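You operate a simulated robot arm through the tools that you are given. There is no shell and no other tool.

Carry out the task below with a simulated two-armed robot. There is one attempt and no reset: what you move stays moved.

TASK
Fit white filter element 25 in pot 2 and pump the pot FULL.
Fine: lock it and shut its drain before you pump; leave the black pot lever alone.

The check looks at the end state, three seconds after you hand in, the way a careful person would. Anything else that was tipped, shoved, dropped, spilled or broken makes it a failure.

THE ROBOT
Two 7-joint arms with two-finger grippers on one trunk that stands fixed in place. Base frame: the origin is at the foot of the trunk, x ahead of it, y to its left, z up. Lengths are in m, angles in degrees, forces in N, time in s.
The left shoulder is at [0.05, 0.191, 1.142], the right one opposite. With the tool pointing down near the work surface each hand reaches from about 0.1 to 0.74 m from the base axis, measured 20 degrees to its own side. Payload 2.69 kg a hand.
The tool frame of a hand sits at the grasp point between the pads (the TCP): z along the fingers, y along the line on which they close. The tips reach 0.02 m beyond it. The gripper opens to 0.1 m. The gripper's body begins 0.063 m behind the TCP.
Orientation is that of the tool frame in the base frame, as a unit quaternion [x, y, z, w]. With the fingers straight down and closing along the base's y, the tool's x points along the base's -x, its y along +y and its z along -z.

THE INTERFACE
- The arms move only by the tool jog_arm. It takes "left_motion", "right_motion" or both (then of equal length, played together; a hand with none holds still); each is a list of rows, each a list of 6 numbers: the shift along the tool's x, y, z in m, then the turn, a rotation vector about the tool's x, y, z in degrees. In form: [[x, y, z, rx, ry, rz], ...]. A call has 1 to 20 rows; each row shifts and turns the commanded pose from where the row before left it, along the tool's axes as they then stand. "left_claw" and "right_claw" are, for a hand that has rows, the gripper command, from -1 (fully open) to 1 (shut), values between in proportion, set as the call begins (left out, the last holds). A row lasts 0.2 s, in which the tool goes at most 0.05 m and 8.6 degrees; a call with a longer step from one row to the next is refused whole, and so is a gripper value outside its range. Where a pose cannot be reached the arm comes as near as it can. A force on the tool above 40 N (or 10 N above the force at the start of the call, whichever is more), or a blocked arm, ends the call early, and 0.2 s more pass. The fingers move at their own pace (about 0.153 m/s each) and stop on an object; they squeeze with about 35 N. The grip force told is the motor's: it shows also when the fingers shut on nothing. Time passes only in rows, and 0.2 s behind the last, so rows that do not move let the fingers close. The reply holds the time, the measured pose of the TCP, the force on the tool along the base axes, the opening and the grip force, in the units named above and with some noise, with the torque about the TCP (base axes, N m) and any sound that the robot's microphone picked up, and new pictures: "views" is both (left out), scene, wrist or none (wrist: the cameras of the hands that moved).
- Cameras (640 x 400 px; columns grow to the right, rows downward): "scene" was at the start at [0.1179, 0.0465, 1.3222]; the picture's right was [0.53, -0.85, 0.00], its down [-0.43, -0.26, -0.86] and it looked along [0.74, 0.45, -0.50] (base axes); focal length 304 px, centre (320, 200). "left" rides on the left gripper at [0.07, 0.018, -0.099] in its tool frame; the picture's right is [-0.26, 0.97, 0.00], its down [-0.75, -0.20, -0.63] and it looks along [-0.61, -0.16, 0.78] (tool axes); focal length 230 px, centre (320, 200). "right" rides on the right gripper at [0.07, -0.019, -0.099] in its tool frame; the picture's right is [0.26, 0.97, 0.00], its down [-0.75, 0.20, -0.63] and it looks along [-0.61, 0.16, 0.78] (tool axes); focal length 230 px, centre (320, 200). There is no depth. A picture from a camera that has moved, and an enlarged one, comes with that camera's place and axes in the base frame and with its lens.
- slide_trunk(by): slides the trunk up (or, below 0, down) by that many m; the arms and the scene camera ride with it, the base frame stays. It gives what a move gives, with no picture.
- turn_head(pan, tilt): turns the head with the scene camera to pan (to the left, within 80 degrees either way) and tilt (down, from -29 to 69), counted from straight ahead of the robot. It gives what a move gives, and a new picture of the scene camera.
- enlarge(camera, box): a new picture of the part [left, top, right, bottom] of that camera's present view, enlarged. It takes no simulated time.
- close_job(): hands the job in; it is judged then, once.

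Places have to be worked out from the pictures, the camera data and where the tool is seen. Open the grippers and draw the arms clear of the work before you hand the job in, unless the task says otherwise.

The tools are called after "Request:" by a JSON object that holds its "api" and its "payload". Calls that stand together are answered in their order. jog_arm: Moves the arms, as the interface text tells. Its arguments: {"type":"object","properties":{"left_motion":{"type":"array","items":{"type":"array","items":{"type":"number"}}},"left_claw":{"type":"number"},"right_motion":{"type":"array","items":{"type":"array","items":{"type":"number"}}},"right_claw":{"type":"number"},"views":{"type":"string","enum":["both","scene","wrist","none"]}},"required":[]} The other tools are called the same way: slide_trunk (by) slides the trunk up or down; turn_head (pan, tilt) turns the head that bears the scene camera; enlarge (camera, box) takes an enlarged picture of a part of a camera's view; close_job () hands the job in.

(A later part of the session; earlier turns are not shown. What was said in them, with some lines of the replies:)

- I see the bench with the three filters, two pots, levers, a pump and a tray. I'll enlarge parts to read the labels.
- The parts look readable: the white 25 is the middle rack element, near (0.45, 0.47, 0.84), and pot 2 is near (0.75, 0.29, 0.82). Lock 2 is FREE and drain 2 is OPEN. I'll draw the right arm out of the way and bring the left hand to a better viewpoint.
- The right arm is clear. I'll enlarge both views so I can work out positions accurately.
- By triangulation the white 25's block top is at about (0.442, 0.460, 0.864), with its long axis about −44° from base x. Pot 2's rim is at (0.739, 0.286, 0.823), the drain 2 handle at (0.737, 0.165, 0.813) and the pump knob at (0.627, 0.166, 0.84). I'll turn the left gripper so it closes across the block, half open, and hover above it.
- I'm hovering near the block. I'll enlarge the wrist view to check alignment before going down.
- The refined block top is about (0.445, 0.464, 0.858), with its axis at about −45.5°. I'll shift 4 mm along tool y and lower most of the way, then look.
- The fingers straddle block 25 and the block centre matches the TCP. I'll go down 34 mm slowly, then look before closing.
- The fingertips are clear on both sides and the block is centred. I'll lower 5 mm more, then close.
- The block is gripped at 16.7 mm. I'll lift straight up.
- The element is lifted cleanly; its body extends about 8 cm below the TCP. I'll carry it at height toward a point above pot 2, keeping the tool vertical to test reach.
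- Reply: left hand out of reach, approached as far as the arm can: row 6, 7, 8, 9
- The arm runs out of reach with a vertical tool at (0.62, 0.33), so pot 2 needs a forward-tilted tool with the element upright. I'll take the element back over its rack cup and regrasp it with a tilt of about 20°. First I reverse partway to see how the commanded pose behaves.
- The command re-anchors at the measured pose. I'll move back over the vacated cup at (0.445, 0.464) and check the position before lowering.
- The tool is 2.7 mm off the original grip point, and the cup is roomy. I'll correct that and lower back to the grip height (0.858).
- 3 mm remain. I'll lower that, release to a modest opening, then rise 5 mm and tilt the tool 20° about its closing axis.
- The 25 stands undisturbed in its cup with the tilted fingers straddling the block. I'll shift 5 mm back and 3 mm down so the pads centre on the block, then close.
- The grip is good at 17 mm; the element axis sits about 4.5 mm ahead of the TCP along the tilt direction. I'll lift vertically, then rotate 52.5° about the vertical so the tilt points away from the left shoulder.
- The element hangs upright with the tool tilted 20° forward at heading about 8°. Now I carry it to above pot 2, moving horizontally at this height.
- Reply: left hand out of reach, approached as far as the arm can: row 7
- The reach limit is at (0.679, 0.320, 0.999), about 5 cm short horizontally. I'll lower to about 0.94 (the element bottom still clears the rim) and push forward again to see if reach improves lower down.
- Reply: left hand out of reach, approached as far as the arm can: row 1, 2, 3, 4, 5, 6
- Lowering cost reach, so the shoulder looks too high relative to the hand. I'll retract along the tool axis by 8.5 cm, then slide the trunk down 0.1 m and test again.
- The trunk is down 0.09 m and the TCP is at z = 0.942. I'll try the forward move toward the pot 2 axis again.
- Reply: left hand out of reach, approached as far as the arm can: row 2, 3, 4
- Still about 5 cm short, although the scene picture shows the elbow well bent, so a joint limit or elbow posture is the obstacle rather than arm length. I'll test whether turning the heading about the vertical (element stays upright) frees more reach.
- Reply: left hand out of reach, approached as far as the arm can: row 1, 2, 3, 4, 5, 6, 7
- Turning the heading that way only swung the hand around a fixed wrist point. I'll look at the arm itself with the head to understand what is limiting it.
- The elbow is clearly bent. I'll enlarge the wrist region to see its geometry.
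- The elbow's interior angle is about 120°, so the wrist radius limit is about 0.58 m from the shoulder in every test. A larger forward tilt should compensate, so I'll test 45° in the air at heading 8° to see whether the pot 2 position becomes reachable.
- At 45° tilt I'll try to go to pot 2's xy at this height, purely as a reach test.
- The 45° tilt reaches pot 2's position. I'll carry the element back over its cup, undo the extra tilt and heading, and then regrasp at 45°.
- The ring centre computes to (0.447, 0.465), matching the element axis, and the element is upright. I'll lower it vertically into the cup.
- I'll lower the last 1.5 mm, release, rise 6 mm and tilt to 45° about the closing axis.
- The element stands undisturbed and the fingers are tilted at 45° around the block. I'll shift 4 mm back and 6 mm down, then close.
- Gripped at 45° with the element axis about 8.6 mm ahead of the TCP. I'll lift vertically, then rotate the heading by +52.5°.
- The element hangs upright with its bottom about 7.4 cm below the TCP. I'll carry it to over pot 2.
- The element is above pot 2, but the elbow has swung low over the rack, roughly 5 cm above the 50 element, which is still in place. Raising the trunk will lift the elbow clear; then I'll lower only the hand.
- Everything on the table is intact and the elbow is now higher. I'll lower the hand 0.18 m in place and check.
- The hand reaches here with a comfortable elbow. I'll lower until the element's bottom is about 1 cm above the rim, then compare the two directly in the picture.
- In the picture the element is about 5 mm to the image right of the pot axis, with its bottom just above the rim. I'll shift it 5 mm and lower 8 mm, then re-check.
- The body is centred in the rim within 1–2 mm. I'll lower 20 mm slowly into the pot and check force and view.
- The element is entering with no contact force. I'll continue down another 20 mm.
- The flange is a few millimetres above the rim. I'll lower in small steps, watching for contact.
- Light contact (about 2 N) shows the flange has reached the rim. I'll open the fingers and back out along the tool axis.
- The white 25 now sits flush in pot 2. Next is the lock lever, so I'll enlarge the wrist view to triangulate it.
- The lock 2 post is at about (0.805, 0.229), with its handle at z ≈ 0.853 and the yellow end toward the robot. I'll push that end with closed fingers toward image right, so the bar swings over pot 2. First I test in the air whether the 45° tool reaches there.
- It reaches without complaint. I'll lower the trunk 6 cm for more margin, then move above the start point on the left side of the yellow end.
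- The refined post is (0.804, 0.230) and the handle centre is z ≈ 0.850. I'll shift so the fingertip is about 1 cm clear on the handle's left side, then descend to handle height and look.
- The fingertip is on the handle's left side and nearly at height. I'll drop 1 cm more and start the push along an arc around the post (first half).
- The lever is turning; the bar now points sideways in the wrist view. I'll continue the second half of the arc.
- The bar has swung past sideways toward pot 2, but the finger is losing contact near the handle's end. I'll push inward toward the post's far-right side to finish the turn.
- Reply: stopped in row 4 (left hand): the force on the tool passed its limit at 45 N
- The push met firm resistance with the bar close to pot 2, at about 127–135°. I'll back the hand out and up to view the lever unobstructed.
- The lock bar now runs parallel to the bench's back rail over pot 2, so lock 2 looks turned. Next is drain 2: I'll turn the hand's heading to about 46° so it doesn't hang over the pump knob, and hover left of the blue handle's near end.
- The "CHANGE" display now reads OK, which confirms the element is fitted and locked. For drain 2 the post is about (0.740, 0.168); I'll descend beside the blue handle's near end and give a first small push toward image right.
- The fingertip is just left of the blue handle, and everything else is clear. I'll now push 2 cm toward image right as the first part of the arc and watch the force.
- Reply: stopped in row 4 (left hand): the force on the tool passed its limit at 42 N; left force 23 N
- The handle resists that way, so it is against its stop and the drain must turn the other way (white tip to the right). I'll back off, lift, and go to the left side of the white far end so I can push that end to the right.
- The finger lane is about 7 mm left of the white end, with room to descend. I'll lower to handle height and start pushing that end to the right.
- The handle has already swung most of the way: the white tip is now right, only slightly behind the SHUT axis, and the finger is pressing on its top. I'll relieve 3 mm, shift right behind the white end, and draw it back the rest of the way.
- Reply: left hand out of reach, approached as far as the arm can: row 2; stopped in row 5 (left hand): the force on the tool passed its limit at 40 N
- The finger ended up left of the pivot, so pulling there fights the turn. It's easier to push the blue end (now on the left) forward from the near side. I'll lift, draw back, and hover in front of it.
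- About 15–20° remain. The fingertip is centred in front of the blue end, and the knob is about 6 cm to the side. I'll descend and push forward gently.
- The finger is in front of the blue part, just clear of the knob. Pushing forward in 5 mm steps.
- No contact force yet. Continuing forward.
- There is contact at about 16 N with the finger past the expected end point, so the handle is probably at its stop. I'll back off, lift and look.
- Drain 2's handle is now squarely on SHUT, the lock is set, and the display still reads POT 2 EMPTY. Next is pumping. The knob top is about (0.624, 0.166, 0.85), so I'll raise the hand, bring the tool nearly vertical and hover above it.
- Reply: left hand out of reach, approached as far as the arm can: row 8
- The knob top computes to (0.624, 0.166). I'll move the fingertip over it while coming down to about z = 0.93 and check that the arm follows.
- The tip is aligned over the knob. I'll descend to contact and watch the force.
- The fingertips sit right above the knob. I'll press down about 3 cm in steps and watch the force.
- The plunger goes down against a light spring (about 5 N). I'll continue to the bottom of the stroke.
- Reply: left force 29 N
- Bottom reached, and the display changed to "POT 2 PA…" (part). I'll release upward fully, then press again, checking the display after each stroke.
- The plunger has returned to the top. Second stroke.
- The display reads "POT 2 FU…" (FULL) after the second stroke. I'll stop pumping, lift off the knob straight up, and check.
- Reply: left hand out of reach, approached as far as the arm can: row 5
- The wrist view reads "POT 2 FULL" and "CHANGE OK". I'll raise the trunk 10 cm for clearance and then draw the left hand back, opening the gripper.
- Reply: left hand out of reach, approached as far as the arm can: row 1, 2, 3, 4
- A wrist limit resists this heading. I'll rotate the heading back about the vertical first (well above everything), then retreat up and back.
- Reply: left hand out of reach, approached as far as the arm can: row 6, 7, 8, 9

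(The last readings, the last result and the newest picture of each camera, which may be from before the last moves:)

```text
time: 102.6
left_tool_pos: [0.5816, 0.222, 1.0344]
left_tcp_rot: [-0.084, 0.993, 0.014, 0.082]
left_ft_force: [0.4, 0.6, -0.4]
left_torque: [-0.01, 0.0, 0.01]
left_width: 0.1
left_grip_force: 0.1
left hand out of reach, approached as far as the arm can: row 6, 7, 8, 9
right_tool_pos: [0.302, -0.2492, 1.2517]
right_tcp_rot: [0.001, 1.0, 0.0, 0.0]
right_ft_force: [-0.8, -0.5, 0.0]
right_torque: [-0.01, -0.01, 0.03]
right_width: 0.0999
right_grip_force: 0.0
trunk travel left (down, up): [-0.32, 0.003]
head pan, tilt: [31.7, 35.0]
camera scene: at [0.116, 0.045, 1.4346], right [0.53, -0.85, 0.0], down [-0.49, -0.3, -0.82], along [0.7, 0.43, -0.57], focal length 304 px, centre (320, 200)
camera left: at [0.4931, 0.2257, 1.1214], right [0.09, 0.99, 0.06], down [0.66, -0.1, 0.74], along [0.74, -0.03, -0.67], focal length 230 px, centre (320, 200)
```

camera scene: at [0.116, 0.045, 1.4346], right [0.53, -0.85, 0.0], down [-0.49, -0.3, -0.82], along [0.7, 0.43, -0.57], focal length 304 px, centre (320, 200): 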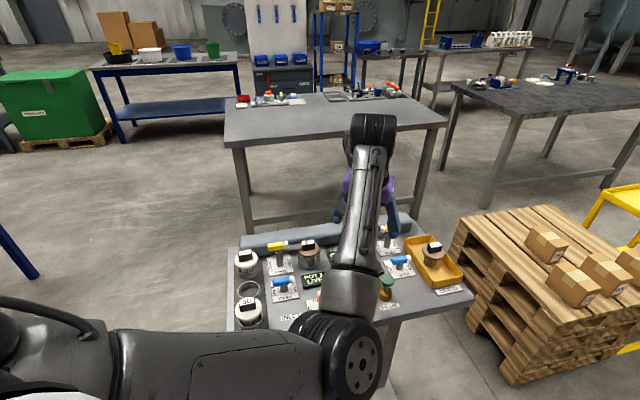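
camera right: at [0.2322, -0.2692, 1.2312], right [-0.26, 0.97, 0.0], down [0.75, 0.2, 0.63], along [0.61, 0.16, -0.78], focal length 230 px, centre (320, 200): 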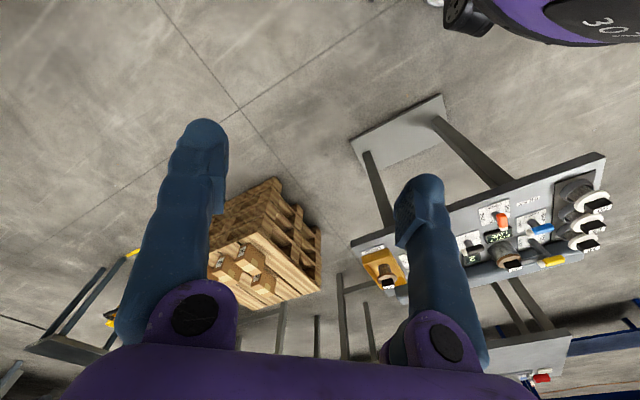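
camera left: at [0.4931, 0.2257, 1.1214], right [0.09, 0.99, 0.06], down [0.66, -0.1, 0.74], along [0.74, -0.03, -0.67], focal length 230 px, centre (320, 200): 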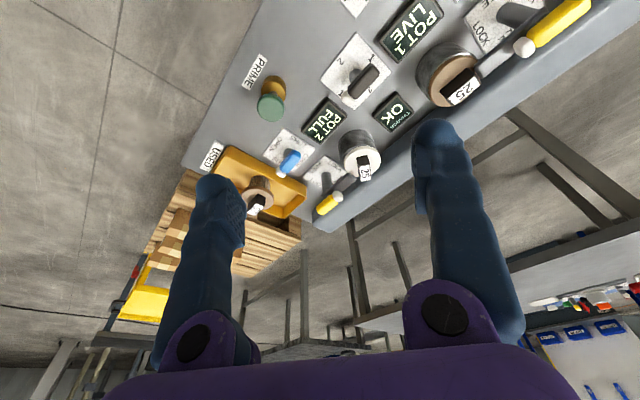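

The forearm now rises steeply, so the wrist can't fold further with a near-vertical tool. Tilting the tool forward relieves that, and then I can back out along the tool axis.

Request:
{"api": "jog_arm", "payload": {"left_motion": [[0, 0, 0, 0, -7, 0], [0, 0, 0, 0, -7, 0], [0, 0, 0, 0, -7, 0], [0, 0, 0, 0, -7, 0], [0, 0, 0, 0, -7, 0], [0, 0, 0, 0, -7, 0], [0, 0, -0.03, 0, 0, 0], [0, 0, -0.03, 0, 0, 0], [0, 0, -0.03, 0, 0, 0], [0, 0, -0.03, 0, 0, 0], [0, 0, 0, 0, 0, 0]]}}

```text
time: 103.4
left_tool_pos: [0.614, 0.2244, 1.1368]
left_tcp_rot: [-0.087, 0.937, 0.018, 0.338]
left_ft_force: [-0.3, 0.0, 0.6]
left_torque: [-0.01, -0.02, 0.01]
left_width: 0.1001
left_grip_force: 0.0
right_tool_pos: [0.3003, -0.25, 1.252]
right_tcp_rot: [0.0, 1.0, 0.0, 0.0]
right_ft_force: [-0.2, 0.4, -0.5]
right_torque: [0.01, 0.01, 0.01]
right_width: 0.0995
right_grip_force: 0.0
trunk travel left (down, up): [-0.32, 0.003]
head pan, tilt: [31.7, 35.0]
stopped in row 4 (left hand): the arm was blocked; the commanded pose is now the measured one
camera scene: at [0.1157, 0.0452, 1.4346], right [0.53, -0.85, 0.0], down [-0.49, -0.3, -0.82], along [0.7, 0.43, -0.57], focal length 304 px, centre (320, 200)
camera left: at [0.4941, 0.2238, 1.1673], right [0.03, 0.99, 0.14], down [0.21, -0.14, 0.97], along [0.98, 0.0, -0.21], focal length 230 px, centre (320, 200)
```

scene: 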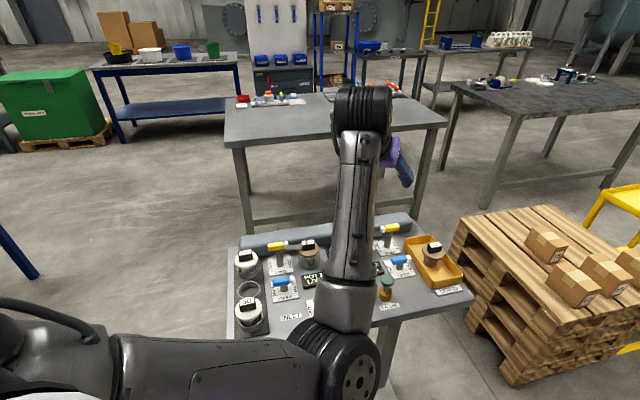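
left: 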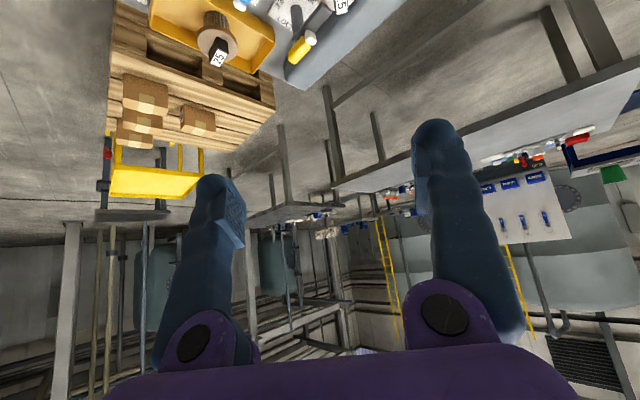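

The arm reported a block during a fast reconfiguration, but the table is undisturbed and the hand is up at z = 1.14. I'll continue with slower moves straight back.

Request:
{"api": "jog_arm", "payload": {"left_motion": [[0, 0, 0, 0, 0, 0], [0.0151, 0.0037, -0.0126, 0, 0, 0], [0.0151, 0.0037, -0.0126, 0, 0, 0], [0.0151, 0.0037, -0.0126, 0, 0, 0], [0.0151, 0.0037, -0.0126, 0, 0, 0], [0.0151, 0.0037, -0.0126, 0, 0, 0], [0.0151, 0.0037, -0.0126, 0, 0, 0], [0, 0, 0, 0, 0, 0]], "views": "scene"}}

```text
time: 104.6
left_tool_pos: [0.5469, 0.229, 1.211]
left_tcp_rot: [-0.093, 0.908, 0.011, 0.408]
left_ft_force: [0.0, 0.1, 0.8]
left_torque: [0.01, -0.01, -0.02]
left_width: 0.0998
left_grip_force: 0.0
right_tool_pos: [0.3017, -0.2486, 1.2519]
right_tcp_rot: [0.0, 1.0, 0.0, 0.0]
right_ft_force: [-0.1, 0.3, 1.5]
right_torque: [0.01, 0.0, -0.01]
right_width: 0.1003
right_grip_force: 0.0
trunk travel left (down, up): [-0.32, 0.003]
head pan, tilt: [31.7, 35.0]
stopped in row 6 (left hand): the arm was blocked; the commanded pose is now the measured one
camera scene: at [0.1158, 0.0453, 1.4346], right [0.53, -0.85, 0.0], down [-0.49, -0.3, -0.82], along [0.7, 0.43, -0.57], focal length 304 px, centre (320, 200)
```

scene: 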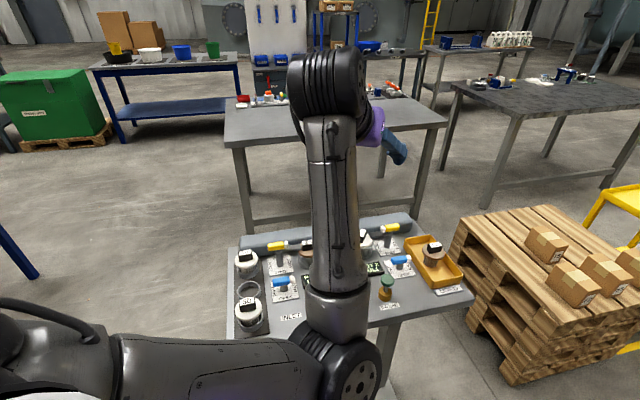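

The left hand is now 35 cm above the table and clear. I'll inspect the end state from the available cameras.

Request:
{"api": "enlarge", "payload": {"camera": "scene", "box": [220, 205, 480, 345]}}

Request:
{"api": "enlarge", "payload": {"camera": "right", "box": [320, 60, 640, 320]}}

Request:
{"api": "enlarge", "payload": {"camera": "left", "box": [100, 0, 500, 200]}}

```text
2.46 times, centred on (350, 275) of scene
camera zoom: at [0.1158, 0.0453, 1.4346], right [0.53, -0.85, 0.0], down [-0.49, -0.3, -0.82], along [0.7, 0.43, -0.57], focal length 749 px, centre (246, 15)
```

zoom: 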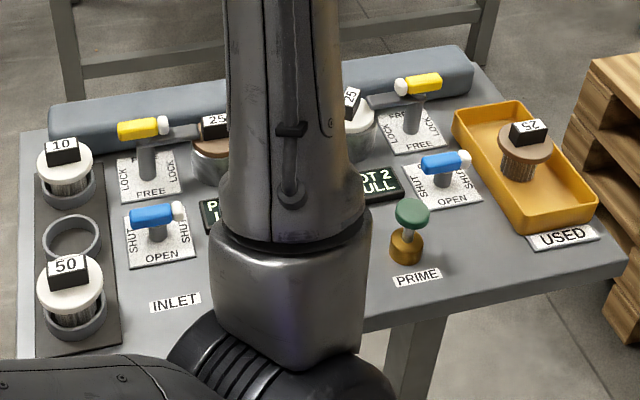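

```text
1.54 times, centred on (480, 190) of right
camera zoom: at [0.233, -0.268, 1.3514], right [-0.26, 0.97, 0.0], down [0.75, 0.2, 0.63], along [0.61, 0.16, -0.78], focal length 354 px, centre (74, 215)
```

zoom: 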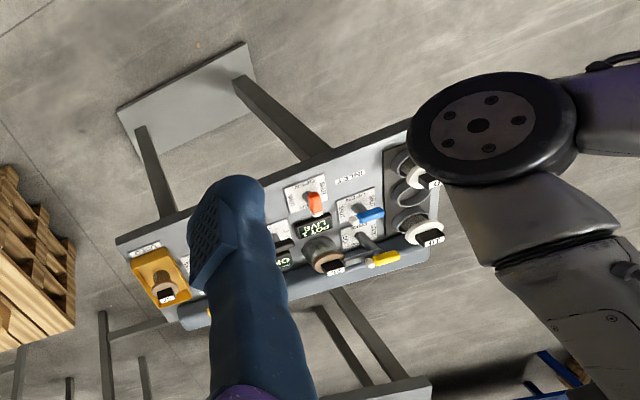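

```text
1.60 times, centred on (300, 100) of left
camera zoom: at [0.4248, 0.2274, 1.2239], right [0.0, 0.99, 0.14], down [0.06, -0.14, 0.99], along [1.0, 0.01, -0.06], focal length 368 px, centre (352, 360)
```

zoom: 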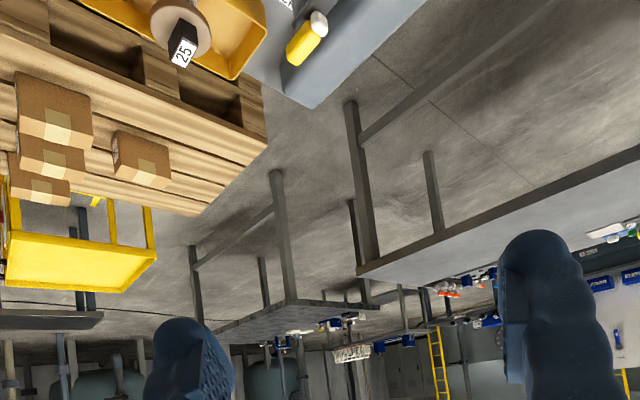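

All is as required: POT 2 FULL, lock 2 on LOCK, drain 2 on SHUT, the black lever untouched, and other items in place. One more gentle retreat of the left arm, away from the bench.

Request:
{"api": "jog_arm", "payload": {"left_motion": [[0, 0, -0.015, 0, 0, 0], [0, 0, -0.015, 0, 0, 0], [0, 0, -0.015, 0, 0, 0], [0, 0, -0.015, 0, 0, 0], [0, 0.015, 0, 0, 0, 0], [0, 0.015, 0, 0, 0, 0], [0, 0, 0, 0, 0, 0], [0, 0, 0, 0, 0, 0]], "views": "scene"}}

Request:
{"api": "enlarge", "payload": {"camera": "scene", "box": [220, 205, 480, 345]}}

```text
time: 106.4
left_tool_pos: [0.524, 0.2566, 1.2261]
left_tcp_rot: [-0.093, 0.908, 0.01, 0.409]
left_ft_force: [0.3, -0.6, -0.9]
left_torque: [-0.01, 0.04, -0.03]
left_width: 0.1002
left_grip_force: 0.1
left hand out of reach, approached as far as the arm can: row 2, 3, 4
right_tool_pos: [0.3013, -0.2494, 1.2534]
right_tcp_rot: [-0.001, 1.0, 0.0, 0.0]
right_ft_force: [-0.5, -0.3, 0.8]
right_torque: [-0.02, -0.02, -0.03]
right_width: 0.1004
right_grip_force: 0.0
trunk travel left (down, up): [-0.32, 0.003]
head pan, tilt: [31.7, 35.0]
camera scene: at [0.1159, 0.0454, 1.4346], right [0.53, -0.85, 0.0], down [-0.49, -0.3, -0.82], along [0.7, 0.43, -0.57], focal length 304 px, centre (320, 200)
```

scene: 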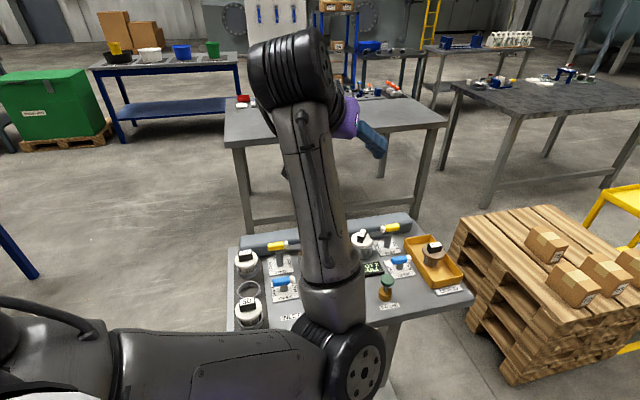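

```text
2.46 times, centred on (350, 275) of scene
camera zoom: at [0.1159, 0.0454, 1.4346], right [0.53, -0.85, 0.0], down [-0.49, -0.3, -0.82], along [0.7, 0.43, -0.57], focal length 749 px, centre (246, 15)
```

zoom: 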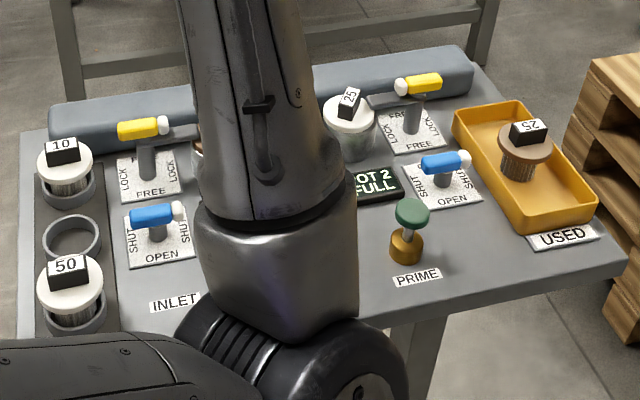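

The final state is confirmed: the white 25 is in pot 2, locked, drain shut and pot FULL. The grippers are open and the hands are well above the work, so I'm handing in.

Request:
{"api": "close_job", "payload": {}}

```text
The job is handed in.
```

White filter element 25 is seated in pot 2, locked, with its drain shut, and the pot is pumped full. I handed the job in.

- **Lock:** the lock lever is on LOCK over pot 2, and the CHANGE display reads OK.
- **Drain:** pot 2's drain lever is on SHUT. I first pushed it the wrong way, against its stop at about 42 N, then turned it the right way. The force limit also tripped during the lock turn and once more during the drain turn (40–45 N). Nothing looked damaged afterwards.
- **Pump:** two strokes after locking and shutting the drain. The display went from EMPTY through what looked like PART to FULL, and I stopped there.
- **Left alone:** I never touched the black pot lever or the orange inlet lever. The other elements, the tray and pot 1 look in place in the last pictures.

At hand-in both grippers were open. The left hand was about 40 cm above the bench, but the arm was blocked from drawing further back, so its forearm still hangs above the front of the bench.
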